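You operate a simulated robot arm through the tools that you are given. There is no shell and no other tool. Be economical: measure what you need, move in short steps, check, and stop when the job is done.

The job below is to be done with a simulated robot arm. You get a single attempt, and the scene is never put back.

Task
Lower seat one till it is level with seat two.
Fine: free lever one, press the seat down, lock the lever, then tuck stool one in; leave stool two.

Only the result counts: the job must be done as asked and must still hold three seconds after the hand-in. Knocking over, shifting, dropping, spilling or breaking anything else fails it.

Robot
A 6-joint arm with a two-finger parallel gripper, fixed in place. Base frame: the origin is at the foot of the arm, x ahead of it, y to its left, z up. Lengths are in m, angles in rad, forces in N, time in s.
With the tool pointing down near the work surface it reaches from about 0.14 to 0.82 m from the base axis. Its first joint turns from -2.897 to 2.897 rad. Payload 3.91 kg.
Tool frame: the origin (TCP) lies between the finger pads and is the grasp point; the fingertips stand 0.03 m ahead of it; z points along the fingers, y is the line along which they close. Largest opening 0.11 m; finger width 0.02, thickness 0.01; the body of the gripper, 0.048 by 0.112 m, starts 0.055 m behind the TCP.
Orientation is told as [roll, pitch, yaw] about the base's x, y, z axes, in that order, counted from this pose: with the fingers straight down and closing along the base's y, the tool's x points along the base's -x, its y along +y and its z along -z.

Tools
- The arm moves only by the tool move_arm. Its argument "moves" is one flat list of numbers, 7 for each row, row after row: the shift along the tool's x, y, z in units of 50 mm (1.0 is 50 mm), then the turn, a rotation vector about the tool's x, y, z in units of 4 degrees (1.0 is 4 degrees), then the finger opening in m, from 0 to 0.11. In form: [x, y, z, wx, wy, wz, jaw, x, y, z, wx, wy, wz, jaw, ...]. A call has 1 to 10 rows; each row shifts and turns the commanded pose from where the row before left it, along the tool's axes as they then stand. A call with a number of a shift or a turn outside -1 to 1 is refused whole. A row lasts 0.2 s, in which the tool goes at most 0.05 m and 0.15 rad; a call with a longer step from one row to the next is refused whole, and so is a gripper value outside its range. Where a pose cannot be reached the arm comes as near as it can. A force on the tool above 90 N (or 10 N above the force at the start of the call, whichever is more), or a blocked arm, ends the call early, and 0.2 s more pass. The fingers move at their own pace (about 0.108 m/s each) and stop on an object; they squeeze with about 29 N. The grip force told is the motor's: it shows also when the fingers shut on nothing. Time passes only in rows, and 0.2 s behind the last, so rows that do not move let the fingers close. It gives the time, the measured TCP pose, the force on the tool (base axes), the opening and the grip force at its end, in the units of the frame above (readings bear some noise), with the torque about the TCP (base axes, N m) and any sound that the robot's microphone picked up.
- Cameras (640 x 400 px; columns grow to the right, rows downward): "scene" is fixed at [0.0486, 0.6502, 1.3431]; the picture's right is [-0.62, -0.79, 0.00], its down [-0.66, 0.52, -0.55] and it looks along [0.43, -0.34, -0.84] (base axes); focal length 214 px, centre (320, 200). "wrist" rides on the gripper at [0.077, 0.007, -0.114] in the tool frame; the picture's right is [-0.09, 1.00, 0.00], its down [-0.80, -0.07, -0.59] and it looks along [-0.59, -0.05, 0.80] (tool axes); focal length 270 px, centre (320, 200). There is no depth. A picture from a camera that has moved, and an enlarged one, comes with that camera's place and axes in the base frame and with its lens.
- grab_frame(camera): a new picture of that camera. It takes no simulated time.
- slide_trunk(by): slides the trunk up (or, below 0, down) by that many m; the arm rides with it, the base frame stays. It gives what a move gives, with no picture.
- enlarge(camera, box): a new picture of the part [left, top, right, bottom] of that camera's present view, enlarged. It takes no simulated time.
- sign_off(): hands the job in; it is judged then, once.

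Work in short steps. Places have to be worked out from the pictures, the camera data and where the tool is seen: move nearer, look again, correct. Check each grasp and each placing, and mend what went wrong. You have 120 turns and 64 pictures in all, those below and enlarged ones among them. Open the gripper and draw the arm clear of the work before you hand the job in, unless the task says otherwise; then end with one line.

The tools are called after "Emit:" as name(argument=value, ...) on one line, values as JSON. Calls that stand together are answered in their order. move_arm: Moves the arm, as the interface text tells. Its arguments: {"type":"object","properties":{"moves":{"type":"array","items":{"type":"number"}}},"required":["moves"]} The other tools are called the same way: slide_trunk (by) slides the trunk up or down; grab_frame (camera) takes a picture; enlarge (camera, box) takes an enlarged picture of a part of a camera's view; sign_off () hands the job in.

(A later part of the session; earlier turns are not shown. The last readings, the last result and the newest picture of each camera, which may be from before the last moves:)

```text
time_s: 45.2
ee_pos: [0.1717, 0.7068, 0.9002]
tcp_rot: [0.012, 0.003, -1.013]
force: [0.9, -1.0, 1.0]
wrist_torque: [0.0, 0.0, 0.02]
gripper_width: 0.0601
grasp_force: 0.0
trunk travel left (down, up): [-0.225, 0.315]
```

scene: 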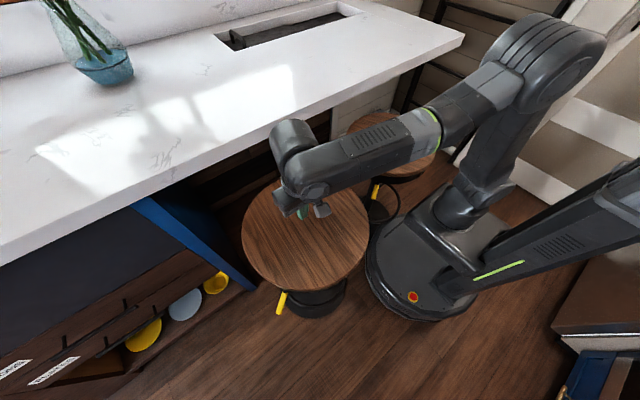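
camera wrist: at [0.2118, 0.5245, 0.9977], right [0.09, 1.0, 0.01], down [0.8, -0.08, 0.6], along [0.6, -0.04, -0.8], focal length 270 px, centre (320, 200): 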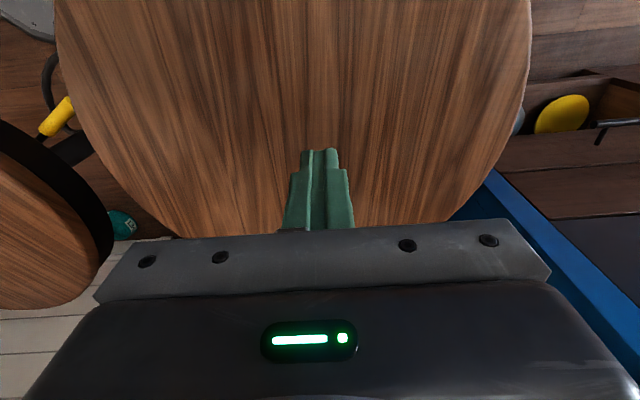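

Now lower with the trunk and look.

Emit:
slide_trunk(by=-0.2)

Emit:
grab_frame(camera="wrist")

```text
time_s: 47.3
ee_pos: [0.1711, 0.7068, 0.7013]
tcp_rot: [0.012, 0.006, -1.014]
force: [0.6, 0.3, -0.4]
wrist_torque: [0.01, -0.02, -0.02]
gripper_width: 0.0602
grasp_force: 0.0
trunk travel left (down, up): [-0.025, 0.515]
```

```text
30 pictures are left
camera wrist: at [0.136, 0.7745, 0.816], right [0.89, 0.45, 0.01], down [0.36, -0.72, 0.59], along [0.27, -0.52, -0.81], focal length 270 px, centre (320, 200)
```

wrist: 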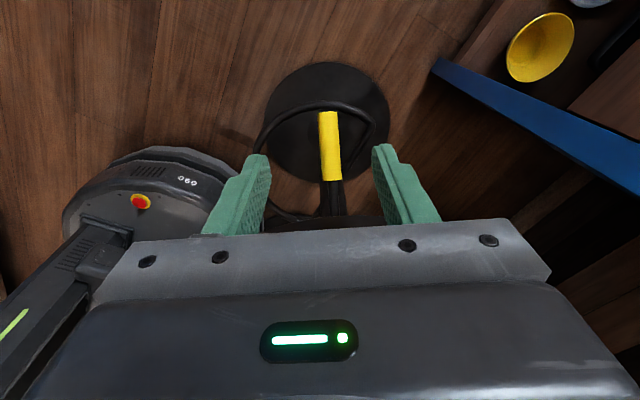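

The handle matches prediction. Descend, tilt the hand 16° as before, then approach the handle with open fingers.

Emit:
move_arm(moves=[0, 0, 0.6, 0, 0, 0, 0.06, 0, 0, 0.6, 0, 0, 0, 0.06, 0, 0, 0, 0, -1, 0, 0.06, 0, 0, 0, 0, -1, 0, 0.06, 0, 0, 0, 0, -1, 0, 0.06, 0, 0, 0, 0, -1, 0, 0.06])

Emit:
move_arm(moves=[-0.03, 0.06, 0.7, 0, 0, 0, 0.06, -0.03, 0.06, 0.7, 0, 0, 0, 0.06])

Emit:
grab_frame(camera="wrist")

```text
time_s: 48.7
ee_pos: [0.1712, 0.7038, 0.6395]
tcp_rot: [0.013, -0.271, -1.017]
force: [-0.9, 1.3, 0.0]
wrist_torque: [0.04, 0.02, -0.02]
gripper_width: 0.0598
grasp_force: 0.0
out of reach, approached as far as the arm can: row 6
trunk travel left (down, up): [-0.025, 0.515]
```

```text
time_s: 49.3
ee_pos: [0.1901, 0.6894, 0.5718]
tcp_rot: [0.012, -0.274, -1.015]
force: [-0.2, -0.3, -0.1]
wrist_torque: [0.05, -0.05, 0.0]
gripper_width: 0.0602
grasp_force: 0.0
trunk travel left (down, up): [-0.025, 0.515]
```

```text
29 pictures are left
camera wrist: at [0.1388, 0.7829, 0.6614], right [0.89, 0.46, 0.04], down [0.25, -0.56, 0.79], along [0.38, -0.69, -0.61], focal length 270 px, centre (320, 200)
```

wrist: 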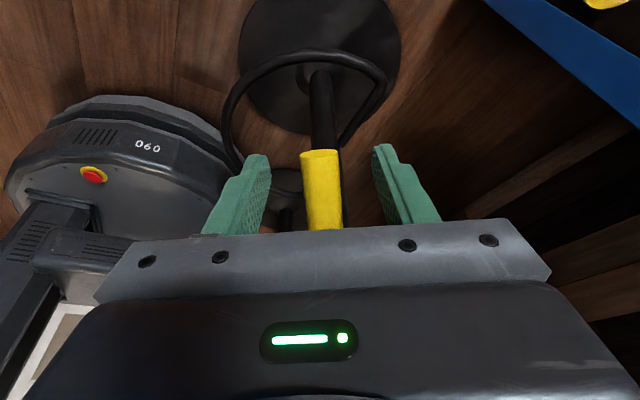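

The handle end is nearer the fingertips than before; go 12 mm deeper, then close.

Emit:
move_arm(moves=[0, 0, 0.25, 0, 0, 0, 0.06, 0, 0, 0, 0, 0, 0, 0.0, 0, 0, 0, 0, 0, 0, 0.0, 0, 0, 0, 0, 0, 0, 0.0])

Emit:
grab_frame(camera="wrist")

```text
time_s: 50.3
ee_pos: [0.1909, 0.6878, 0.5595]
tcp_rot: [0.016, -0.272, -1.019]
force: [10.7, 12.9, 0.2]
wrist_torque: [0.09, 0.39, 0.22]
gripper_width: 0.017
grasp_force: 45.1
trunk travel left (down, up): [-0.025, 0.515]
```

```text
28 pictures are left
camera wrist: at [0.1415, 0.7805, 0.6494], right [0.89, 0.45, 0.04], down [0.25, -0.56, 0.79], along [0.38, -0.69, -0.62], focal length 270 px, centre (320, 200)
```

wrist: 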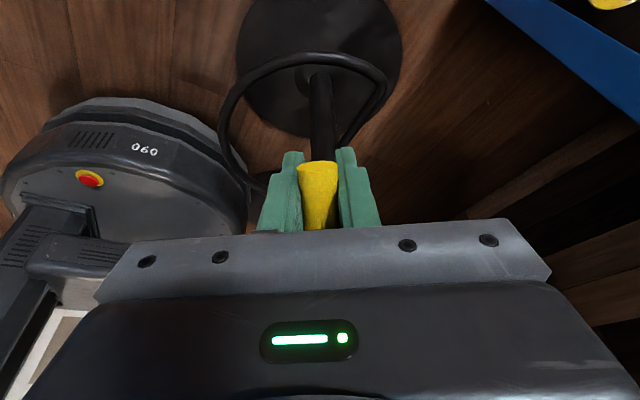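

Gripped. Now raise the lever along its arc in small steps, tilting the hand back, watching the force.

Emit:
move_arm(moves=[0, 0.05, -0.15, 0, 0.6, 0, 0.0, 0, 0, -0.15, 0, 0.6, 0, 0.0])

Emit:
enlarge(camera="scene", box=[230, 165, 390, 325])

```text
time_s: 50.9
ee_pos: [0.1881, 0.6949, 0.5735]
tcp_rot: [0.01, -0.189, -1.013]
force: [-3.6, 31.6, -7.8]
wrist_torque: [-0.62, -0.13, 0.09]
gripper_width: 0.017
grasp_force: 45.2
trunk travel left (down, up): [-0.025, 0.515]
```

```text
2.50 times, centred on (310, 245) of scene
camera zoom: at [0.0486, 0.6502, 1.3431], right [-0.62, -0.79, 0.0], down [-0.66, 0.52, -0.55], along [0.43, -0.34, -0.84], focal length 536 px, centre (345, 88)
```

zoom: 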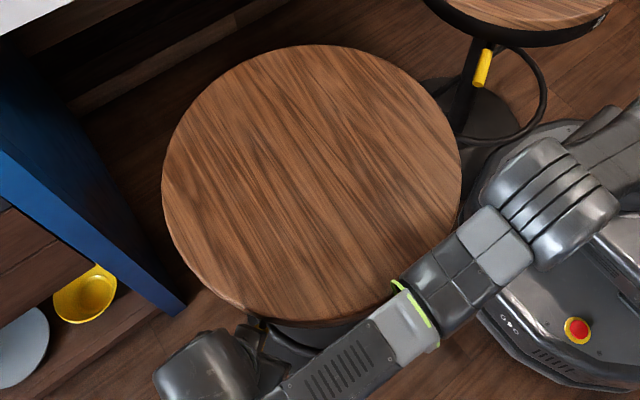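

Seat unchanged so far. The lever pushes outward (29 N), so I add outward motion while lifting.

Emit:
move_arm(moves=[0.1, 0, -0.15, 0, 0.6, 0, 0.0, 0.06, 0, -0.15, 0, 0.6, 0, 0.0])

```text
time_s: 51.5
ee_pos: [0.1864, 0.6972, 0.5894]
tcp_rot: [0.009, -0.109, -1.017]
force: [-0.8, -22.7, -3.9]
wrist_torque: [1.04, 0.64, 0.27]
gripper_width: 0.017
grasp_force: 45.4
trunk travel left (down, up): [-0.025, 0.515]
```

Emit:
move_arm(moves=[-0.04, 0, -0.15, 0, 0.6, 0, 0.0, 0, 0, -0.15, 0, 0.6, 0, 0.0])

Emit:
enlarge(camera="scene", box=[230, 165, 390, 325])

```text
time_s: 52.1
ee_pos: [0.1827, 0.701, 0.6045]
tcp_rot: [0.013, -0.02, -1.011]
force: [-6.0, 3.0, -0.4]
wrist_torque: [-0.16, -0.17, 0.07]
gripper_width: 0.0171
grasp_force: 45.1
trunk travel left (down, up): [-0.025, 0.515]
```

```text
2.50 times, centred on (310, 245) of scene
camera zoom: at [0.0486, 0.6502, 1.3431], right [-0.62, -0.79, 0.0], down [-0.66, 0.52, -0.55], along [0.43, -0.34, -0.84], focal length 536 px, centre (345, 88)
```

zoom: 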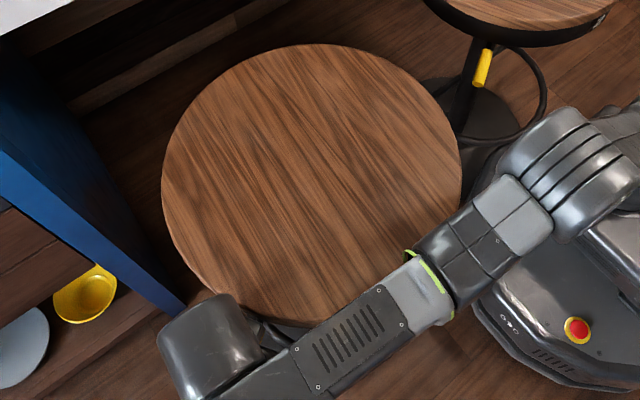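

Seat steady. Lift on in 4 mm steps until it resists.

Emit:
move_arm(moves=[0, 0, -0.08, 0, 0.2, 0, 0.0])

Emit:
move_arm(moves=[0, 0, -0.08, 0, 0, 0, 0.0])

```text
time_s: 52.5
ee_pos: [0.1837, 0.7016, 0.6064]
tcp_rot: [0.012, -0.008, -1.01]
force: [-6.7, 13.1, -8.5]
wrist_torque: [0.51, 0.37, 0.13]
gripper_width: 0.0169
grasp_force: 45.0
trunk travel left (down, up): [-0.025, 0.515]
```

```text
time_s: 52.9
ee_pos: [0.1843, 0.7018, 0.6105]
tcp_rot: [0.011, -0.008, -1.013]
force: [-11.4, 16.0, -9.1]
wrist_torque: [0.65, 0.37, 0.06]
gripper_width: 0.0172
grasp_force: 44.9
trunk travel left (down, up): [-0.025, 0.515]
```

Emit:
move_arm(moves=[0, 0, -0.08, 0, 0, 0, 0.0])

Emit:
move_arm(moves=[0, 0, -0.06, 0, 0, 0, 0.0])

```text
time_s: 53.3
ee_pos: [0.1843, 0.7002, 0.6144]
tcp_rot: [0.012, -0.008, -1.012]
force: [-8.8, 19.6, -8.5]
wrist_torque: [0.5, 0.39, 0.12]
gripper_width: 0.017
grasp_force: 44.8
trunk travel left (down, up): [-0.025, 0.515]
```

```text
time_s: 53.7
ee_pos: [0.1842, 0.7001, 0.6176]
tcp_rot: [0.009, -0.01, -1.014]
force: [-9.2, 17.1, -8.7]
wrist_torque: [0.62, 0.44, 0.1]
gripper_width: 0.0169
grasp_force: 44.8
trunk travel left (down, up): [-0.025, 0.515]
```

The force sits at a constant ~9 N; check whether the seat is rising.

Emit:
enlarge(camera="scene", box=[230, 165, 390, 325])

Emit:
grab_frame(camera="wrist")

```text
2.50 times, centred on (310, 245) of scene
camera zoom: at [0.0486, 0.6502, 1.3431], right [-0.62, -0.79, 0.0], down [-0.66, 0.52, -0.55], along [0.43, -0.34, -0.84], focal length 536 px, centre (345, 88)
```

zoom: 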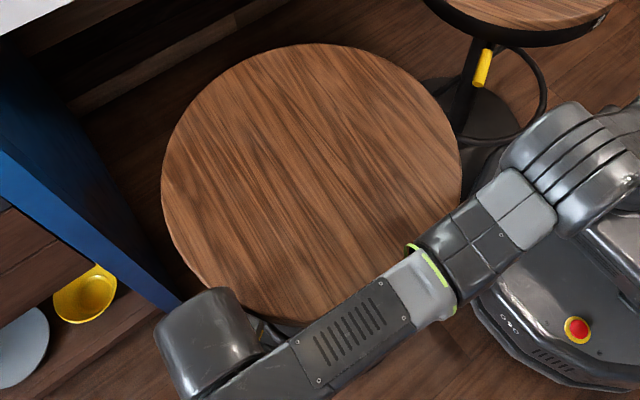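

```text
24 pictures are left
camera wrist: at [0.1484, 0.7695, 0.7321], right [0.89, 0.45, 0.01], down [0.36, -0.72, 0.6], along [0.28, -0.53, -0.8], focal length 270 px, centre (320, 200)
```

wrist: 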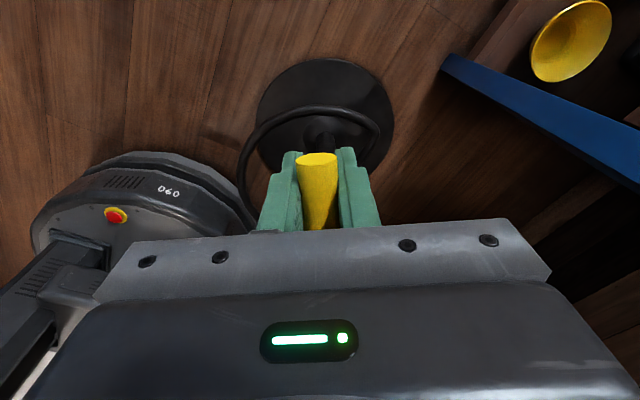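

The seat has barely moved; lever still turning. Continue up in small steps.

Emit:
move_arm(moves=[0, 0, -0.06, 0, 0, 0, 0.0])

Emit:
move_arm(moves=[0, 0, -0.06, 0, 0, 0, 0.0])

Emit:
enlarge(camera="scene", box=[230, 165, 390, 325])

```text
time_s: 54.1
ee_pos: [0.1853, 0.6991, 0.6206]
tcp_rot: [0.011, -0.01, -1.012]
force: [-10.0, 15.1, -8.0]
wrist_torque: [0.72, 0.47, 0.08]
gripper_width: 0.0171
grasp_force: 44.5
trunk travel left (down, up): [-0.025, 0.515]
```

```text
time_s: 54.5
ee_pos: [0.1855, 0.6998, 0.6228]
tcp_rot: [0.008, -0.011, -1.014]
force: [-8.2, 9.4, -16.1]
wrist_torque: [0.71, 0.45, 0.12]
gripper_width: 0.017
grasp_force: 45.0
trunk travel left (down, up): [-0.025, 0.515]
```

```text
2.50 times, centred on (310, 245) of scene
camera zoom: at [0.0486, 0.6502, 1.3431], right [-0.62, -0.79, 0.0], down [-0.66, 0.52, -0.55], along [0.43, -0.34, -0.84], focal length 536 px, centre (345, 88)
```

zoom: 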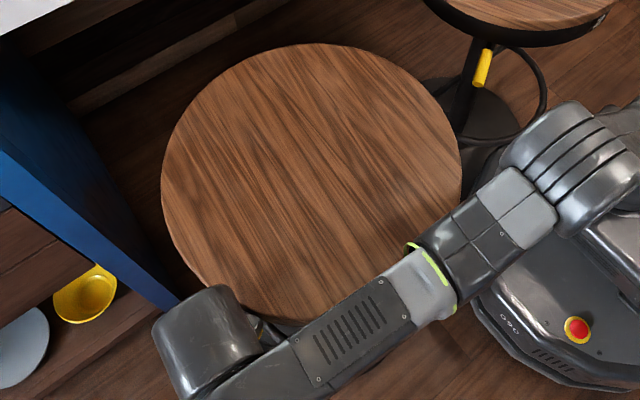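

Force is rising (16 N); one or two more small steps to seat it in the lock.

Emit:
move_arm(moves=[0, 0, -0.06, 0, 0, 0, 0.0])

Emit:
move_arm(moves=[0, 0, -0.06, 0, 0, 0, 0.0])

```text
time_s: 54.9
ee_pos: [0.1859, 0.6994, 0.6241]
tcp_rot: [0.007, -0.015, -1.014]
force: [-5.9, 8.9, -25.7]
wrist_torque: [0.32, 0.16, 0.08]
gripper_width: 0.0169
grasp_force: 45.0
trunk travel left (down, up): [-0.025, 0.515]
```

```text
time_s: 55.3
ee_pos: [0.1851, 0.6986, 0.6265]
tcp_rot: [0.008, -0.014, -1.014]
force: [-4.7, -0.5, -28.7]
wrist_torque: [-0.07, -0.06, 0.08]
gripper_width: 0.0171
grasp_force: 44.7
trunk travel left (down, up): [-0.025, 0.515]
```

Firm stop at 29 N, as in the originally locked state. Open, back outward and up, then inspect the lever.

Emit:
move_arm(moves=[0, 0, 0, 0, 0, 0, 0.06, 0, 0, 0, 0, 0, 0, 0.06, 0.2, 0, -0.5, 0, 0, 0, 0.06, 0.2, 0, -0.6, 0, 0, 0, 0.06, 0.2, 0, -0.6, 0, 0, 0, 0.06])

Emit:
grab_frame(camera="wrist")

```text
time_s: 56.5
ee_pos: [0.1673, 0.7205, 0.7144]
tcp_rot: [0.014, -0.008, -1.014]
force: [-0.1, 0.1, -0.3]
wrist_torque: [0.01, -0.01, -0.03]
gripper_width: 0.0601
grasp_force: 0.1
out of reach, approached as far as the arm can: row 5
trunk travel left (down, up): [-0.025, 0.515]
```

```text
22 pictures are left
camera wrist: at [0.1307, 0.7895, 0.8292], right [0.89, 0.45, 0.01], down [0.35, -0.72, 0.6], along [0.28, -0.53, -0.8], focal length 270 px, centre (320, 200)
```

wrist: 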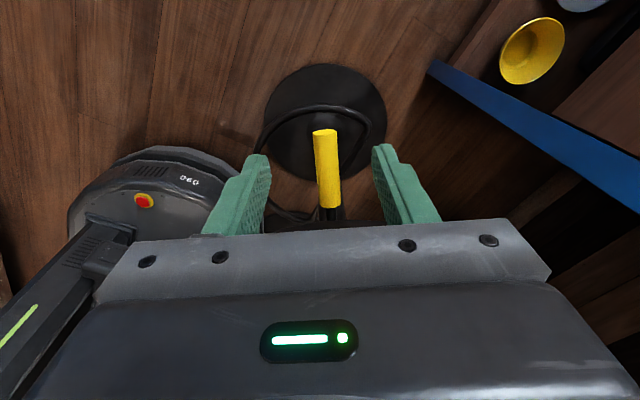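

Lever is up again. Now raise and touch seat one to check its height.

Emit:
slide_trunk(by=0.2)

Emit:
move_arm(moves=[-0.9, 0, 0.1, 0, 0, 0, 0.0, -0.9, 0, 0.2, 0, 0, 0, 0.0, -0.9, 0, 0.2, 0, 0, 0, 0.0, -0.9, 0, 0.2, 0, 0, 0, 0.0, -0.9, 0, 0.2, 0, 0, 0, 0.0, 0, 0, 0.5, 0, 0, 0, 0.0, 0, 0, 0.5, 0, 0, 0, 0.0, 0, 0, 0.5, 0, 0, 0, 0.0])

Emit:
enlarge(camera="scene", box=[230, 165, 390, 325])

```text
time_s: 58.7
ee_pos: [0.167, 0.7193, 0.9129]
tcp_rot: [0.013, -0.008, -1.015]
force: [-0.9, -0.4, 0.8]
wrist_torque: [-0.01, 0.0, -0.01]
gripper_width: 0.0599
grasp_force: 0.2
trunk travel left (down, up): [-0.225, 0.315]
```

```text
time_s: 60.5
ee_pos: [0.2874, 0.5289, 0.7958]
tcp_rot: [0.011, -0.006, -1.014]
force: [-0.3, 0.2, -0.1]
wrist_torque: [0.02, 0.0, 0.0]
gripper_width: 0.0
grasp_force: 29.1
trunk travel left (down, up): [-0.225, 0.315]
```

```text
2.50 times, centred on (310, 245) of scene
camera zoom: at [0.0486, 0.6502, 1.3431], right [-0.62, -0.79, 0.0], down [-0.66, 0.52, -0.55], along [0.43, -0.34, -0.84], focal length 536 px, centre (345, 88)
```

zoom: 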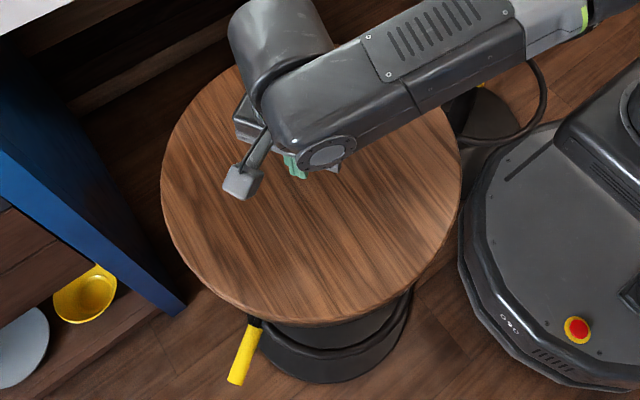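

Lever looks like its original locked position. Creep down to touch.

Emit:
move_arm(moves=[0, 0, 0.3, 0, 0, 0, 0.0, 0, 0, 0.24, 0, 0, 0, 0.0])

Emit:
move_arm(moves=[0, 0, 0.08, 0, 0, 0, 0.0])

Emit:
move_arm(moves=[0, 0, 0.08, 0, 0, 0, 0.0])

Emit:
move_arm(moves=[0, 0, 0.06, 0, 0, 0, 0.0])

```text
time_s: 61.1
ee_pos: [0.2889, 0.53, 0.7687]
tcp_rot: [0.011, -0.008, -1.014]
force: [-0.4, 0.2, -0.2]
wrist_torque: [0.01, -0.02, -0.02]
gripper_width: 0.0
grasp_force: 28.8
trunk travel left (down, up): [-0.225, 0.315]
```

```text
time_s: 61.5
ee_pos: [0.2892, 0.5302, 0.7639]
tcp_rot: [0.015, -0.007, -1.015]
force: [0.1, -0.1, 0.3]
wrist_torque: [-0.03, -0.01, -0.03]
gripper_width: 0.0
grasp_force: 29.1
trunk travel left (down, up): [-0.225, 0.315]
```

```text
time_s: 61.9
ee_pos: [0.2897, 0.5303, 0.7613]
tcp_rot: [0.015, -0.005, -1.014]
force: [0.0, 0.8, 0.4]
wrist_torque: [0.0, 0.01, -0.01]
gripper_width: 0.0
grasp_force: 29.6
trunk travel left (down, up): [-0.225, 0.315]
```

```text
time_s: 62.3
ee_pos: [0.2884, 0.5298, 0.7583]
tcp_rot: [0.015, -0.007, -1.014]
force: [0.6, -0.3, 0.0]
wrist_torque: [0.01, -0.02, -0.03]
gripper_width: 0.0
grasp_force: 28.6
trunk travel left (down, up): [-0.225, 0.315]
```

Emit:
move_arm(moves=[0, 0, 0.05, 0, 0, 0, 0.0])

Emit:
move_arm(moves=[0, 0, 0.04, 0, 0, 0, 0.0])

Emit:
move_arm(moves=[0, 0, 0.03, 0, 0, 0, 0.0])

```text
time_s: 62.7
ee_pos: [0.2893, 0.5299, 0.7552]
tcp_rot: [0.013, -0.007, -1.014]
force: [-0.9, 0.1, 0.6]
wrist_torque: [0.03, 0.04, -0.01]
gripper_width: 0.0
grasp_force: 29.8
trunk travel left (down, up): [-0.225, 0.315]
```

```text
time_s: 63.1
ee_pos: [0.2877, 0.5314, 0.7545]
tcp_rot: [0.015, -0.005, -1.016]
force: [0.5, -0.5, 6.1]
wrist_torque: [0.0, 0.05, 0.02]
gripper_width: 0.0001
grasp_force: 28.7
trunk travel left (down, up): [-0.225, 0.315]
```

```text
time_s: 63.5
ee_pos: [0.2893, 0.5311, 0.7545]
tcp_rot: [0.019, -0.004, -1.013]
force: [1.3, 2.8, 17.5]
wrist_torque: [0.06, 0.13, -0.01]
gripper_width: 0.0
grasp_force: 28.8
trunk travel left (down, up): [-0.225, 0.315]
```

Seat one stands at 0.7545, about 4 mm high — the locking lifted it a little. The lock holds at 17 N; I'll test with somewhat more pressure whether it gives.

Emit:
move_arm(moves=[0, 0, 0.06, 0, 0, 0, 0.0])

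Emit:
move_arm(moves=[0, 0, 0.06, 0, 0, 0, 0.0])

```text
time_s: 63.9
ee_pos: [0.2891, 0.5294, 0.7534]
tcp_rot: [0.02, -0.002, -1.012]
force: [0.2, 5.1, 38.9]
wrist_torque: [0.13, 0.23, -0.11]
gripper_width: 0.0
grasp_force: 29.0
trunk travel left (down, up): [-0.225, 0.315]
```

```text
time_s: 64.3
ee_pos: [0.2892, 0.5299, 0.7524]
tcp_rot: [0.023, 0.001, -1.013]
force: [1.8, 5.0, 57.9]
wrist_torque: [-0.07, 0.22, 0.21]
gripper_width: 0.0003
grasp_force: 28.9
trunk travel left (down, up): [-0.225, 0.315]
```

It holds firmly at 58 N, so the lock works. I'd rather remove the 4 mm: free the lever again, press the seat 4 mm lower, and relock. First back to beside the lever.

Emit:
move_arm(moves=[0, 0, -0.7, 0, 0, 0, 0.06, 0, 0, -0.8, 0, 0, 0, 0.06, 0, 0, -0.8, 0, 0, 0, 0.06, 0.9, 0, -0.3, 0, 0, 0, 0.06, 0.9, 0, -0.2, 0, 0, 0, 0.06, 0.9, 0, 0, 0, 0, 0, 0.06, 0.9, 0, 0, 0, 0, 0, 0.06, 0.5, 0, 0, 0, 0, 0, 0.06])

Emit:
slide_trunk(by=-0.2)

```text
time_s: 66.1
ee_pos: [0.1762, 0.7018, 0.8825]
tcp_rot: [0.015, -0.008, -1.014]
force: [0.2, 0.3, -0.1]
wrist_torque: [0.01, 0.0, 0.0]
gripper_width: 0.0599
grasp_force: 0.0
trunk travel left (down, up): [-0.225, 0.315]
```

```text
time_s: 68.3
ee_pos: [0.1767, 0.7029, 0.6855]
tcp_rot: [0.015, -0.008, -1.014]
force: [-0.2, 0.6, 0.1]
wrist_torque: [0.02, 0.0, 0.02]
gripper_width: 0.0601
grasp_force: 0.0
trunk travel left (down, up): [-0.025, 0.515]
```

Down to the handle and grip.

Emit:
move_arm(moves=[-0.05, 0.05, 0.6, 0, 0, 0, 0.06, -0.05, 0.05, 0.62, 0, 0, 0, 0.06, 0, 0, 0, 0, 0, 0, 0.0, 0, 0, 0, 0, 0, 0, 0.0, 0, 0, 0, 0, 0, 0, 0.0])

Emit:
grab_frame(camera="wrist")

```text
time_s: 69.5
ee_pos: [0.1836, 0.7008, 0.6208]
tcp_rot: [0.013, -0.007, -1.014]
force: [5.3, 8.1, 3.0]
wrist_torque: [-0.5, -0.23, 0.14]
gripper_width: 0.0165
grasp_force: 45.4
trunk travel left (down, up): [-0.025, 0.515]
```

```text
20 pictures are left
camera wrist: at [0.1476, 0.7702, 0.7363], right [0.89, 0.45, 0.01], down [0.35, -0.72, 0.6], along [0.28, -0.53, -0.8], focal length 270 px, centre (320, 200)
```

wrist: 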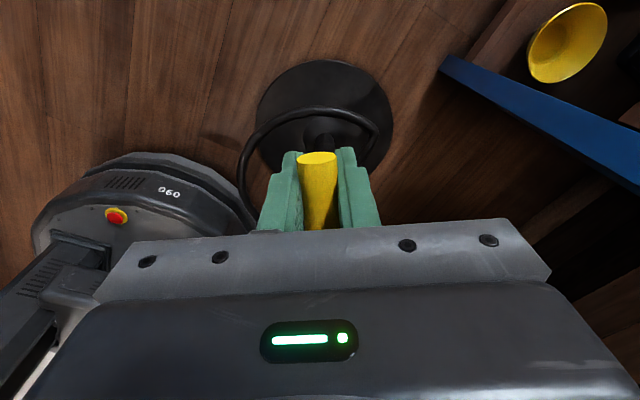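

Gripped. Swing it down along the same arc to the freed position.

Emit:
move_arm(moves=[0, 0.02, 0.2, 0, -0.3, 0, 0.0, 0, 0, 0.2, 0, -0.8, 0, 0.0])

Emit:
move_arm(moves=[-0.02, 0, 0.2, 0, -0.8, 0, 0.0, -0.02, 0, 0.2, 0, -0.8, 0, 0.0])

Emit:
move_arm(moves=[0, 0, 0.2, 0, -0.8, 0, 0.0, 0, 0, 0.16, 0, -0.6, 0, 0.0])

```text
time_s: 70.1
ee_pos: [0.1858, 0.699, 0.6034]
tcp_rot: [0.012, -0.085, -1.018]
force: [-1.5, -19.5, 7.1]
wrist_torque: [-0.52, -0.31, 0.21]
gripper_width: 0.0172
grasp_force: 45.2
trunk travel left (down, up): [-0.025, 0.515]
```

```text
time_s: 70.7
ee_pos: [0.1872, 0.6967, 0.5858]
tcp_rot: [0.013, -0.195, -1.017]
force: [-4.4, -29.0, 7.2]
wrist_torque: [-0.2, 0.07, 0.2]
gripper_width: 0.0173
grasp_force: 44.7
trunk travel left (down, up): [-0.025, 0.515]
```

```text
time_s: 71.3
ee_pos: [0.1892, 0.6928, 0.5683]
tcp_rot: [0.014, -0.295, -1.018]
force: [-7.2, -32.9, 6.5]
wrist_torque: [0.59, 0.37, 0.33]
gripper_width: 0.0171
grasp_force: 45.3
trunk travel left (down, up): [-0.025, 0.515]
```

Nearly there; ease inward a little and 8 mm further down, then look.

Emit:
move_arm(moves=[-0.06, 0, 0.08, 0, 0, 0, 0.0, -0.03, 0, 0.08, 0, 0, 0, 0.0])

Emit:
enlarge(camera="scene", box=[230, 165, 390, 325])

```text
time_s: 71.9
ee_pos: [0.1925, 0.6899, 0.5601]
tcp_rot: [0.016, -0.291, -1.016]
force: [-16.7, 9.3, 0.0]
wrist_torque: [-1.09, -0.61, 0.23]
gripper_width: 0.0171
grasp_force: 44.9
trunk travel left (down, up): [-0.025, 0.515]
```

```text
2.50 times, centred on (310, 245) of scene
camera zoom: at [0.0486, 0.6502, 1.3431], right [-0.62, -0.79, 0.0], down [-0.66, 0.52, -0.55], along [0.43, -0.34, -0.84], focal length 536 px, centre (345, 88)
```

zoom: 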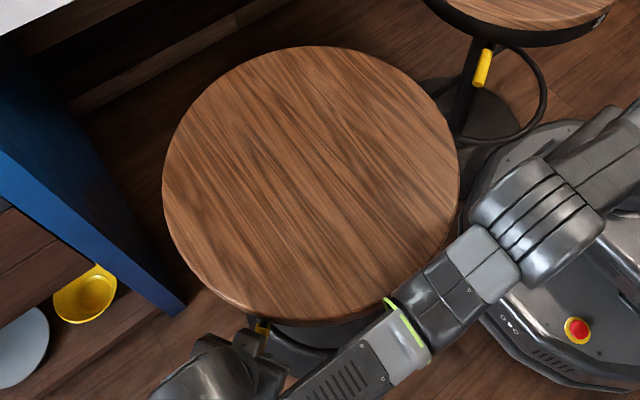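

The seat has been dragged down to roughly 0.715, just about the bias I want. So relock directly: raise the lever along its arc to the firm stop.

Emit:
move_arm(moves=[0, -0.03, -0.16, 0, 0.7, 0, 0.0, 0.06, 0, -0.16, 0, 0.7, 0, 0.0])

Emit:
move_arm(moves=[0.05, 0, -0.16, 0, 0.7, 0, 0.0, 0.03, 0, -0.16, 0, 0.7, 0, 0.0])

Emit:
move_arm(moves=[0, 0, -0.14, 0, 0.7, 0, 0.0, 0, 0, -0.14, 0, 0.5, 0, 0.0])

```text
time_s: 72.5
ee_pos: [0.1906, 0.6938, 0.573]
tcp_rot: [0.015, -0.196, -1.017]
force: [-7.7, 18.6, -7.7]
wrist_torque: [-0.23, 0.0, 0.29]
gripper_width: 0.0167
grasp_force: 45.0
trunk travel left (down, up): [-0.025, 0.515]
```

```text
time_s: 73.1
ee_pos: [0.1867, 0.6992, 0.5885]
tcp_rot: [0.014, -0.099, -1.016]
force: [1.8, 6.7, -2.3]
wrist_torque: [0.03, 0.21, 0.2]
gripper_width: 0.0172
grasp_force: 45.0
trunk travel left (down, up): [-0.025, 0.515]
```

```text
time_s: 73.7
ee_pos: [0.1853, 0.7023, 0.6032]
tcp_rot: [0.013, -0.013, -1.013]
force: [3.3, 20.9, -3.3]
wrist_torque: [-0.09, 0.07, 0.14]
gripper_width: 0.0172
grasp_force: 44.6
trunk travel left (down, up): [-0.025, 0.515]
```

Continue in small steps to the stop.

Emit:
move_arm(moves=[0, 0, -0.08, 0, 0, 0, 0.0])

Emit:
move_arm(moves=[0, 0, -0.08, 0, 0, 0, 0.0])

Emit:
move_arm(moves=[0, 0, -0.06, 0, 0, 0, 0.0])

```text
time_s: 74.1
ee_pos: [0.1847, 0.7017, 0.6057]
tcp_rot: [0.012, -0.014, -1.012]
force: [2.9, 20.8, -9.0]
wrist_torque: [0.7, 0.61, 0.12]
gripper_width: 0.0172
grasp_force: 45.5
trunk travel left (down, up): [-0.025, 0.515]
```

```text
time_s: 74.5
ee_pos: [0.1849, 0.7025, 0.6104]
tcp_rot: [0.011, -0.014, -1.014]
force: [3.8, 20.6, -8.9]
wrist_torque: [0.76, 0.63, 0.16]
gripper_width: 0.0173
grasp_force: 45.0
trunk travel left (down, up): [-0.025, 0.515]
```

```text
time_s: 74.9
ee_pos: [0.1843, 0.7015, 0.6135]
tcp_rot: [0.013, -0.014, -1.013]
force: [6.3, 21.6, -8.2]
wrist_torque: [0.78, 0.7, 0.15]
gripper_width: 0.0173
grasp_force: 44.9
trunk travel left (down, up): [-0.025, 0.515]
```

Emit:
move_arm(moves=[0.03, 0, -0.05, 0, 0, 0, 0.0])

Emit:
move_arm(moves=[0, 0, -0.05, 0, 0, 0, 0.0])

Emit:
move_arm(moves=[0, 0, -0.05, 0, 0, 0, 0.0])

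```text
time_s: 75.3
ee_pos: [0.1858, 0.7017, 0.6162]
tcp_rot: [0.011, -0.016, -1.014]
force: [7.8, 8.3, -8.3]
wrist_torque: [1.05, 0.82, 0.2]
gripper_width: 0.017
grasp_force: 45.2
trunk travel left (down, up): [-0.025, 0.515]
```

```text
time_s: 75.7
ee_pos: [0.1849, 0.7005, 0.619]
tcp_rot: [0.011, -0.016, -1.013]
force: [13.9, 1.0, -8.0]
wrist_torque: [1.06, 0.77, 0.13]
gripper_width: 0.017
grasp_force: 45.3
trunk travel left (down, up): [-0.025, 0.515]
```

```text
time_s: 76.1
ee_pos: [0.1852, 0.702, 0.6205]
tcp_rot: [0.012, -0.017, -1.014]
force: [16.9, -2.9, -12.6]
wrist_torque: [0.89, 0.68, 0.07]
gripper_width: 0.0169
grasp_force: 44.3
trunk travel left (down, up): [-0.025, 0.515]
```

Stop beginning (12.6 N). Two more tiny steps.

Emit:
move_arm(moves=[0, 0, -0.06, 0, 0, 0, 0.0])

Emit:
move_arm(moves=[0, 0, -0.05, 0, 0, 0, 0.0])

Emit:
enlarge(camera="scene", box=[230, 165, 390, 325])

```text
time_s: 76.5
ee_pos: [0.1838, 0.7018, 0.6221]
tcp_rot: [0.009, -0.015, -1.011]
force: [13.6, 0.4, -23.5]
wrist_torque: [0.62, 0.48, 0.08]
gripper_width: 0.0169
grasp_force: 45.3
trunk travel left (down, up): [-0.025, 0.515]
```

```text
time_s: 76.9
ee_pos: [0.1845, 0.7022, 0.6234]
tcp_rot: [0.008, -0.016, -1.014]
force: [10.3, 0.6, -29.0]
wrist_torque: [-0.13, 0.04, 0.06]
gripper_width: 0.0174
grasp_force: 45.0
trunk travel left (down, up): [-0.025, 0.515]
```

```text
2.50 times, centred on (310, 245) of scene
camera zoom: at [0.0486, 0.6502, 1.3431], right [-0.62, -0.79, 0.0], down [-0.66, 0.52, -0.55], along [0.43, -0.34, -0.84], focal length 536 px, centre (345, 88)
```

zoom: 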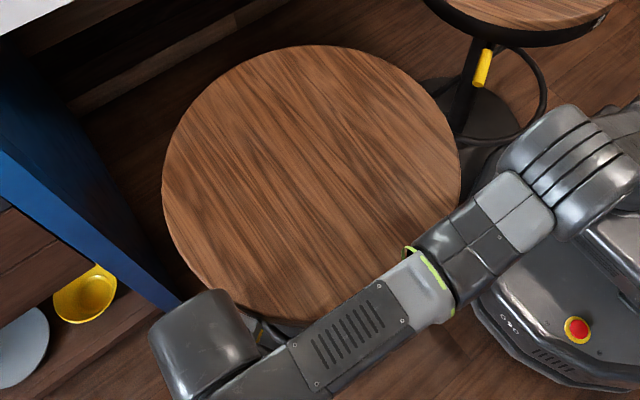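

Locked again at the firm 29 N stop. Release, back off, and measure the seat by touch.

Emit:
move_arm(moves=[0, 0, 0, 0, 0, 0, 0.06, 0, 0, 0, 0, 0, 0, 0.06, 0.2, 0, -0.5, 0, 0, 0, 0.06, 0.2, 0, -0.6, 0, 0, 0, 0.06])

Emit:
slide_trunk(by=0.2)

Emit:
move_arm(moves=[-0.9, 0, 0, 0, 0, 0, 0.0, -0.9, 0, 0.1, 0, 0, 0, 0.0, -0.9, 0, 0.1, 0, 0, 0, 0.0, -0.9, 0, 0.1, 0, 0, 0, 0.0, -0.7, 0, 0.1, 0, 0, 0, 0.0, 0, 0, 0.5, 0, 0, 0, 0.0, 0, 0, 0.5, 0, 0, 0, 0.0, 0, 0, 0.4, 0, 0, 0, 0.0])

```text
time_s: 77.9
ee_pos: [0.1729, 0.7177, 0.6835]
tcp_rot: [0.015, -0.014, -1.015]
force: [0.0, -0.2, -0.6]
wrist_torque: [0.02, 0.02, 0.0]
gripper_width: 0.0601
grasp_force: 0.0
trunk travel left (down, up): [-0.025, 0.515]
```

```text
time_s: 80.0
ee_pos: [0.1725, 0.7181, 0.8823]
tcp_rot: [0.015, -0.016, -1.015]
force: [-0.3, 0.8, -0.1]
wrist_torque: [0.0, -0.02, 0.0]
gripper_width: 0.0604
grasp_force: 0.1
trunk travel left (down, up): [-0.225, 0.315]
```

```text
time_s: 81.8
ee_pos: [0.2885, 0.536, 0.7973]
tcp_rot: [0.013, -0.015, -1.015]
force: [-0.3, -0.2, 0.1]
wrist_torque: [-0.02, -0.05, 0.0]
gripper_width: 0.0
grasp_force: 29.3
trunk travel left (down, up): [-0.225, 0.315]
```

Emit:
move_arm(moves=[0, 0, 0.4, 0, 0, 0, 0.0, 0, 0, 0.4, 0, 0, 0, 0.0])

Emit:
move_arm(moves=[0, 0, 0.05, 0, 0, 0, 0.0])

Emit:
move_arm(moves=[0, 0, 0.05, 0, 0, 0, 0.0])

Emit:
move_arm(moves=[0, 0, 0.04, 0, 0, 0, 0.0])

```text
time_s: 82.5
ee_pos: [0.288, 0.5353, 0.7578]
tcp_rot: [0.014, -0.012, -1.014]
force: [-1.3, 0.7, -0.2]
wrist_torque: [0.02, -0.04, 0.0]
gripper_width: 0.0002
grasp_force: 29.3
trunk travel left (down, up): [-0.225, 0.315]
```

```text
time_s: 82.8
ee_pos: [0.2902, 0.5337, 0.7545]
tcp_rot: [0.012, -0.014, -1.015]
force: [0.2, 0.5, -0.9]
wrist_torque: [0.0, -0.01, 0.0]
gripper_width: 0.0002
grasp_force: 29.4
trunk travel left (down, up): [-0.225, 0.315]
```

```text
time_s: 83.2
ee_pos: [0.289, 0.5348, 0.7519]
tcp_rot: [0.013, -0.013, -1.013]
force: [-1.5, -0.1, 0.7]
wrist_torque: [0.04, 0.01, -0.02]
gripper_width: 0.0
grasp_force: 29.1
trunk travel left (down, up): [-0.225, 0.315]
```

```text
time_s: 83.7
ee_pos: [0.2884, 0.5358, 0.7497]
tcp_rot: [0.014, -0.013, -1.013]
force: [0.2, -0.4, 0.0]
wrist_torque: [-0.01, -0.02, -0.02]
gripper_width: 0.0003
grasp_force: 29.1
trunk travel left (down, up): [-0.225, 0.315]
```

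Emit:
move_arm(moves=[0, 0, 0.03, 0, 0, 0, 0.0])

Emit:
move_arm(moves=[0, 0, 0.03, 0, 0, 0, 0.0])

Emit:
move_arm(moves=[0, 0, 0.02, 0, 0, 0, 0.0])

```text
time_s: 84.0
ee_pos: [0.2887, 0.5357, 0.7495]
tcp_rot: [0.015, -0.012, -1.013]
force: [-1.3, 0.5, 4.6]
wrist_torque: [-0.04, 0.1, 0.04]
gripper_width: 0.0001
grasp_force: 28.6
trunk travel left (down, up): [-0.225, 0.315]
```

```text
time_s: 84.5
ee_pos: [0.2882, 0.5354, 0.7497]
tcp_rot: [0.017, -0.013, -1.015]
force: [-1.8, -0.5, 17.4]
wrist_torque: [0.08, 0.24, -0.06]
gripper_width: 0.0003
grasp_force: 29.2
trunk travel left (down, up): [-0.225, 0.315]
```

```text
time_s: 84.8
ee_pos: [0.2901, 0.5352, 0.7483]
tcp_rot: [0.019, -0.01, -1.014]
force: [1.7, 1.2, 27.5]
wrist_torque: [0.19, 0.24, 0.05]
gripper_width: 0.0
grasp_force: 29.3
trunk travel left (down, up): [-0.225, 0.315]
```

Seat one now touches at 0.7497 versus 0.7502 for seat two: level and locked. Next is tucking. Pushing at seat height could tip the stool, so I'll take hold of its column low down, from behind. First lift and turn the hand back to yaw 0 while moving behind the stool.

Emit:
move_arm(moves=[0, 0, -0.6, 0, 0, 0, 0.0, 0, 0, -0.9, 0, 0, 0, 0.0, 0, 0, -0.5, 0, 0, -1, 0.0, 0, 0, 0, 0, 0, -1, 0.0, 0, 0, 0, 0, 0, -1, 0.0, 0, 0, 0, 0, 0, -1, 0.0, 0, 0, 0, 0, 0, -1, 0.0, 0, 0, 0, 0, 0, -1, 0.0, 0, 0, 0, 0, 0, -1, 0.0, 0, 0, 0, 0, 0, -1, 0.0])

Emit:
move_arm(moves=[0, 0, 0, 0, 0, -1, 0.0, 0, 0, 0, 0, 0, -1, 0.0, 0, 0, 0, 0, 0, -1, 0.0, 0, 0, 0, 0, 0, -1, 0.0, 0, 0, 0, 0, 0, -1, 0.0, 0, 0, 0, 0, 0, -1, 0.0, 0, 0, 0, 0, 0, -0.5, 0.0, 0.8, 0, 0, 0, 0, 0, 0.0, 0.8, 0, 0, 0, 0, 0, 0.0, 0.8, 0, 0, 0, 0, 0, 0.0])

Emit:
move_arm(moves=[0.8, 0, 0, 0, -1, 0, 0.0, 0.8, 0, 0, 0, -1, 0, 0.0, 0.8, 0, 0, 0, -1, 0, 0.0, 0.8, 0, 0, 0, -1, 0, 0.0])

Emit:
grab_frame(camera="scene")

```text
time_s: 87.0
ee_pos: [0.2875, 0.5357, 0.845]
tcp_rot: [0.005, -0.019, -0.455]
force: [-0.1, -0.3, -0.2]
wrist_torque: [-0.01, -0.01, 0.01]
gripper_width: 0.0
grasp_force: 28.5
trunk travel left (down, up): [-0.225, 0.315]
```

```text
time_s: 89.2
ee_pos: [0.1659, 0.5369, 0.8458]
tcp_rot: [-0.003, -0.019, -0.001]
force: [0.3, 0.8, -0.2]
wrist_torque: [0.01, 0.01, 0.02]
gripper_width: 0.0
grasp_force: 29.3
trunk travel left (down, up): [-0.225, 0.315]
```

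```text
time_s: 90.2
ee_pos: [0.0085, 0.5376, 0.8249]
tcp_rot: [-0.004, -0.3, 0.001]
force: [-0.6, 0.1, 1.2]
wrist_torque: [-0.05, 0.05, 0.03]
gripper_width: 0.0
grasp_force: 28.8
trunk travel left (down, up): [-0.225, 0.315]
```

```text
17 pictures are left
```

scene: 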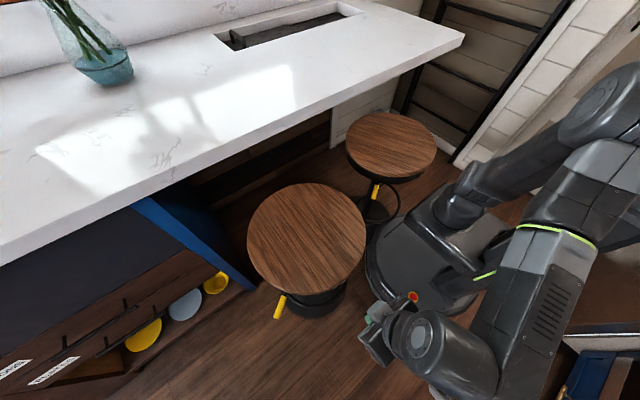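

Both stools stand as expected. Continue tilting the hand to horizontal behind the stool.

Emit:
move_arm(moves=[0, 0, 0, 0, -1, 0, 0.1, 0, 0, 0, 0, -1, 0, 0.1, 0, 0, 0, 0, -1, 0, 0.1, 0, 0, 0, 0, -1, 0, 0.1, 0, 0, 0, 0, -1, 0, 0.1, 0, 0, 0, 0, -1, 0, 0.1, 0, 0, 0, 0, -1, 0, 0.1, 0, 0, 0, 0, -1, 0, 0.1, 0, 0, 0, 0, -1, 0, 0.1, 0, 0, 0, 0, -1, 0, 0.1])

Emit:
slide_trunk(by=-0.2)

Emit:
grab_frame(camera="scene")

```text
time_s: 92.5
ee_pos: [0.0096, 0.5363, 0.8227]
tcp_rot: [-0.008, -0.998, 0.005]
force: [-0.6, -0.3, -0.4]
wrist_torque: [0.04, 0.0, -0.01]
gripper_width: 0.1001
grasp_force: 0.0
trunk travel left (down, up): [-0.225, 0.315]
```

```text
time_s: 94.6
ee_pos: [0.0099, 0.5355, 0.622]
tcp_rot: [-0.008, -0.995, 0.005]
force: [-0.2, -0.4, 0.2]
wrist_torque: [-0.01, 0.0, 0.05]
gripper_width: 0.1001
grasp_force: 0.1
trunk travel left (down, up): [-0.025, 0.515]
```

```text
16 pictures are left
```

scene: 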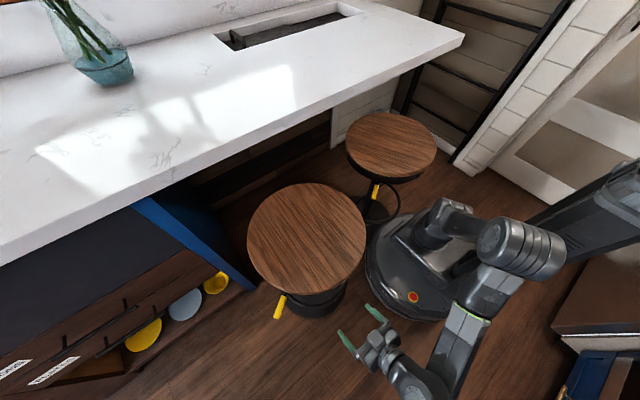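

Good posture. Lower the hand by ~0.2 m here, then finish the tilt and look forward with the wrist camera.

Emit:
move_arm(moves=[0.7, 0, 0.42, 0, 0, 0, 0.1, 0.7, 0, 0.42, 0, 0, 0, 0.1, 0.7, 0, 0.42, 0, 0, 0, 0.1, 0.7, 0, 0.42, 0, 0, 0, 0.1, 0.7, 0, 0.42, 0, 0, 0, 0.1])

Emit:
move_arm(moves=[0, 0, 0, 0, -1, 0, 0.1, 0, 0, 0, 0, -1, 0, 0.1, 0, 0, 0, 0, -1, 0, 0.1, 0, 0, 0, 0, -1, 0, 0.1, 0, 0, 0, 0, -1, 0, 0.1, 0, 0, 0, 0, -1, 0, 0.1])

Emit:
grab_frame(camera="wrist")

```text
time_s: 95.8
ee_pos: [0.0024, 0.5355, 0.4183]
tcp_rot: [-0.007, -0.996, 0.004]
force: [-0.5, 0.7, -0.3]
wrist_torque: [0.03, 0.01, 0.02]
gripper_width: 0.0999
grasp_force: 0.1
trunk travel left (down, up): [-0.025, 0.515]
```

```text
time_s: 97.2
ee_pos: [0.0027, 0.5356, 0.4209]
tcp_rot: [-0.027, -1.415, 0.024]
force: [-0.8, 0.3, -0.3]
wrist_torque: [0.0, 0.03, 0.01]
gripper_width: 0.0998
grasp_force: 0.1
trunk travel left (down, up): [-0.025, 0.515]
```

```text
15 pictures are left
camera wrist: at [-0.1224, 0.5423, 0.3613], right [0.01, 1.0, 0.08], down [-0.46, -0.07, 0.88], along [0.89, -0.05, 0.46], focal length 270 px, centre (320, 200)
```

wrist: 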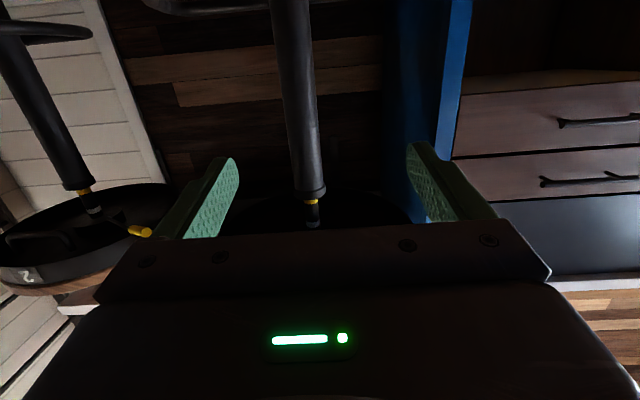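

Column seen at y ≈ 0.505, about 5 cm thick. I'll raise 6 cm (to stay above the foot ring), shift 3 cm to −y, and advance part way.

Emit:
move_arm(moves=[-0.6, -0.3, 0, 0, 0, 0, 0.1, -0.6, -0.3, 0, 0, 0, 0, 0.1, 0, 0, 0.9, 0, 0, 0, 0.1, 0, 0, 0.9, 0, 0, 0, 0.1, 0, 0, 0.9, 0, 0, 0, 0.1, 0, 0, 0.9, 0, 0, 0, 0.1])

Emit:
grab_frame(camera="wrist")

Emit:
grab_frame(camera="scene")

```text
time_s: 98.6
ee_pos: [0.191, 0.5051, 0.4506]
tcp_rot: [-0.031, -1.416, 0.031]
force: [-0.5, 0.8, -0.6]
wrist_torque: [0.03, -0.03, 0.03]
gripper_width: 0.1001
grasp_force: 0.0
trunk travel left (down, up): [-0.025, 0.515]
```

```text
14 pictures are left
camera wrist: at [0.0661, 0.5121, 0.3917], right [0.01, 1.0, 0.08], down [-0.46, -0.07, 0.88], along [0.89, -0.05, 0.46], focal length 270 px, centre (320, 200)
```

wrist: 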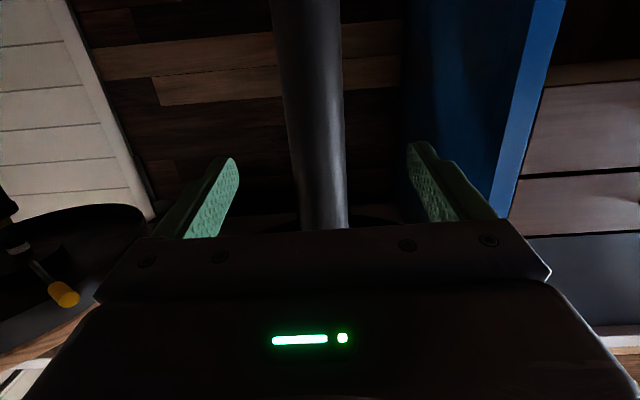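

```text
13 pictures are left
```

scene: 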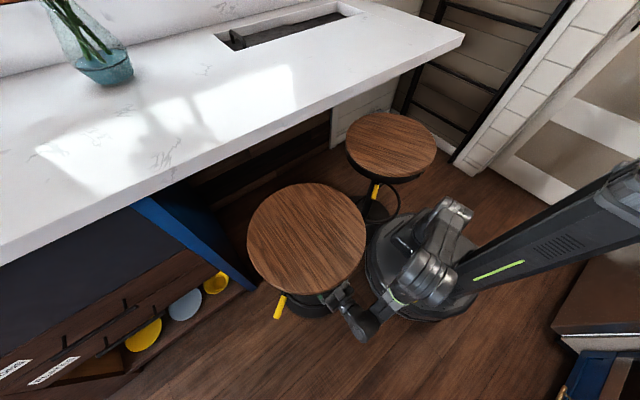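

Column is centred between the fingers. Advance 9 cm and close on it.

Emit:
move_arm(moves=[0, 0, 0.6, 0, 0, 0, 0.1, 0, 0, 0.6, 0, 0, 0, 0.1, 0, 0, 0.6, 0, 0, 0, 0.1, 0, 0, 0, 0, 0, 0, 0.03, 0, 0, 0, 0, 0, 0, 0.03, 0, 0, 0, 0, 0, 0, 0.03])

Emit:
grab_frame(camera="wrist")

```text
time_s: 100.0
ee_pos: [0.2823, 0.5005, 0.4367]
tcp_rot: [-0.052, -1.413, 0.042]
force: [-4.8, -54.2, -1.6]
wrist_torque: [0.49, -1.24, -1.36]
gripper_width: 0.0505
grasp_force: 44.5
trunk travel left (down, up): [-0.025, 0.515]
```

```text
12 pictures are left
camera wrist: at [0.1562, 0.5084, 0.3796], right [0.02, 1.0, 0.08], down [-0.46, -0.06, 0.88], along [0.89, -0.06, 0.46], focal length 270 px, centre (320, 200)
```

wrist: 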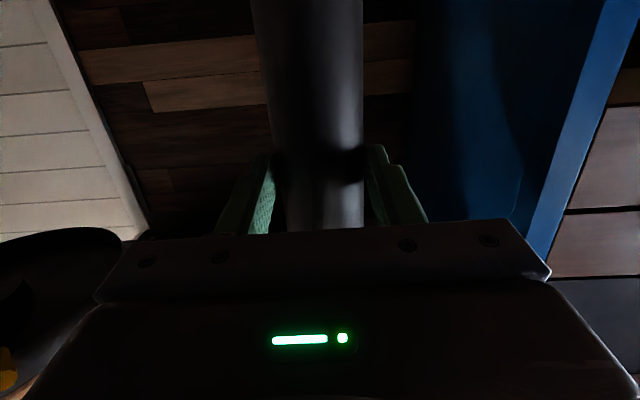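

Column is gripped (5 cm). The sideways load of 54 N says I'm off-centre by a few mm; ease toward −y.

Emit:
move_arm(moves=[0, -0.06, 0, 0, 0, 0, 0.03, 0, -0.04, 0, 0, 0, 0, 0.03])

```text
time_s: 100.6
ee_pos: [0.2788, 0.4998, 0.4385]
tcp_rot: [-0.014, -1.413, 0.011]
force: [15.9, -21.7, 2.0]
wrist_torque: [0.1, 0.09, -0.72]
gripper_width: 0.0508
grasp_force: 45.0
trunk travel left (down, up): [-0.025, 0.515]
```

Now push along +x, horizontal, in small steps at first.

Emit:
move_arm(moves=[-0.03, -0.02, 0.2, 0, 0, 0, 0.03, -0.03, 0, 0.2, 0, 0, 0, 0.03, -0.03, 0, 0.2, 0, 0, 0, 0.03])

Emit:
grab_frame(camera="scene")

```text
time_s: 101.4
ee_pos: [0.3106, 0.4999, 0.4377]
tcp_rot: [-0.015, -1.415, 0.014]
force: [-5.1, -3.9, 2.2]
wrist_torque: [0.24, 0.62, 0.44]
gripper_width: 0.0505
grasp_force: 44.8
trunk travel left (down, up): [-0.025, 0.515]
```

```text
11 pictures are left
```

scene: 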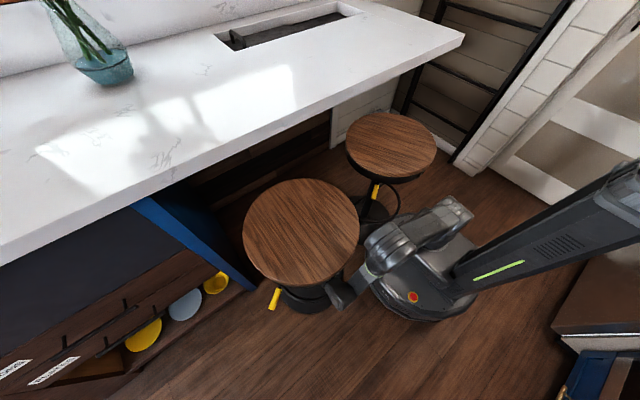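

It slides easily (~5 N) and upright. Push on 15 cm, checking the forces.

Emit:
move_arm(moves=[-0.07, 0, 0.49, 0, 0, 0, 0.03, -0.07, 0, 0.49, 0, 0, 0, 0.03, -0.07, 0, 0.49, 0, 0, 0, 0.03, -0.07, 0, 0.49, 0, 0, 0, 0.03, -0.07, 0, 0.49, 0, 0, 0, 0.03, -0.07, 0, 0.49, 0, 0, 0, 0.03])

Emit:
grab_frame(camera="scene")

```text
time_s: 102.8
ee_pos: [0.4581, 0.5002, 0.4377]
tcp_rot: [-0.007, -1.418, 0.002]
force: [-5.2, 15.1, 17.1]
wrist_torque: [0.02, -0.68, 0.52]
gripper_width: 0.0506
grasp_force: 44.7
trunk travel left (down, up): [-0.025, 0.515]
```

```text
10 pictures are left
```

scene: 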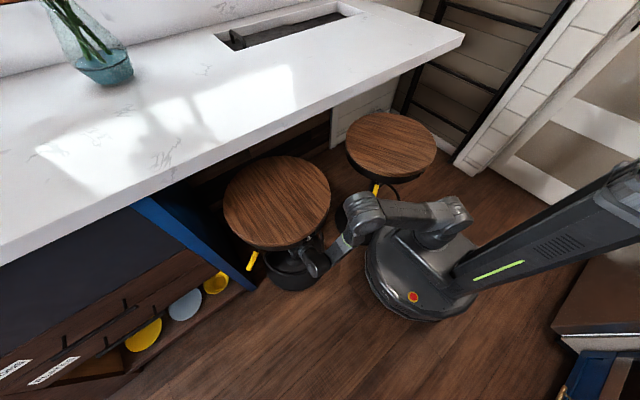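

Going well. Another 12 cm, watching the elbow's distance from stool two.

Emit:
move_arm(moves=[-0.07, 0, 0.49, 0, 0, 0, 0.03, -0.07, 0, 0.49, 0, 0, 0, 0.03, -0.07, 0, 0.49, 0, 0, 0, 0.03, -0.07, 0, 0.49, 0, 0, 0, 0.03, -0.07, 0, 0.49, 0, 0, 0, 0.03])

Emit:
grab_frame(camera="scene")

```text
time_s: 104.0
ee_pos: [0.5806, 0.4994, 0.4362]
tcp_rot: [-0.017, -1.419, 0.015]
force: [-5.9, 15.6, 18.7]
wrist_torque: [0.42, -0.31, 0.63]
gripper_width: 0.0503
grasp_force: 45.2
trunk travel left (down, up): [-0.025, 0.515]
```

```text
9 pictures are left
```

scene: 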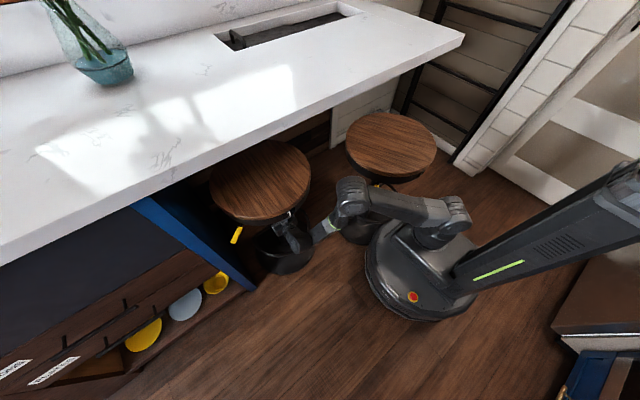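

The elbow is getting near stool two; zoom in to judge.

Emit:
enlarge(camera="scene", box=[260, 130, 480, 270])

```text
2.86 times, centred on (370, 200) of scene
camera zoom: at [0.0486, 0.6502, 1.3431], right [-0.62, -0.79, 0.0], down [-0.66, 0.52, -0.55], along [0.43, -0.34, -0.84], focal length 613 px, centre (177, 200)
```

zoom: 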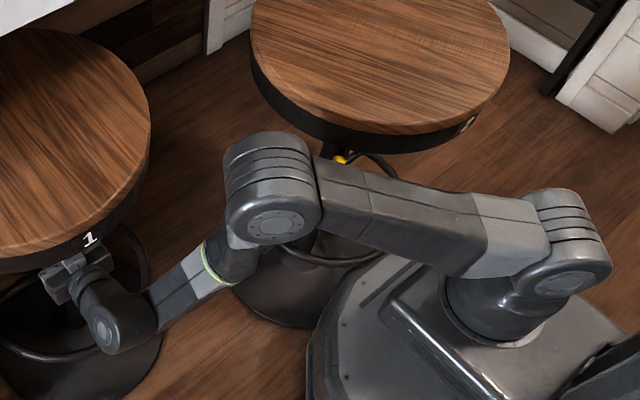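

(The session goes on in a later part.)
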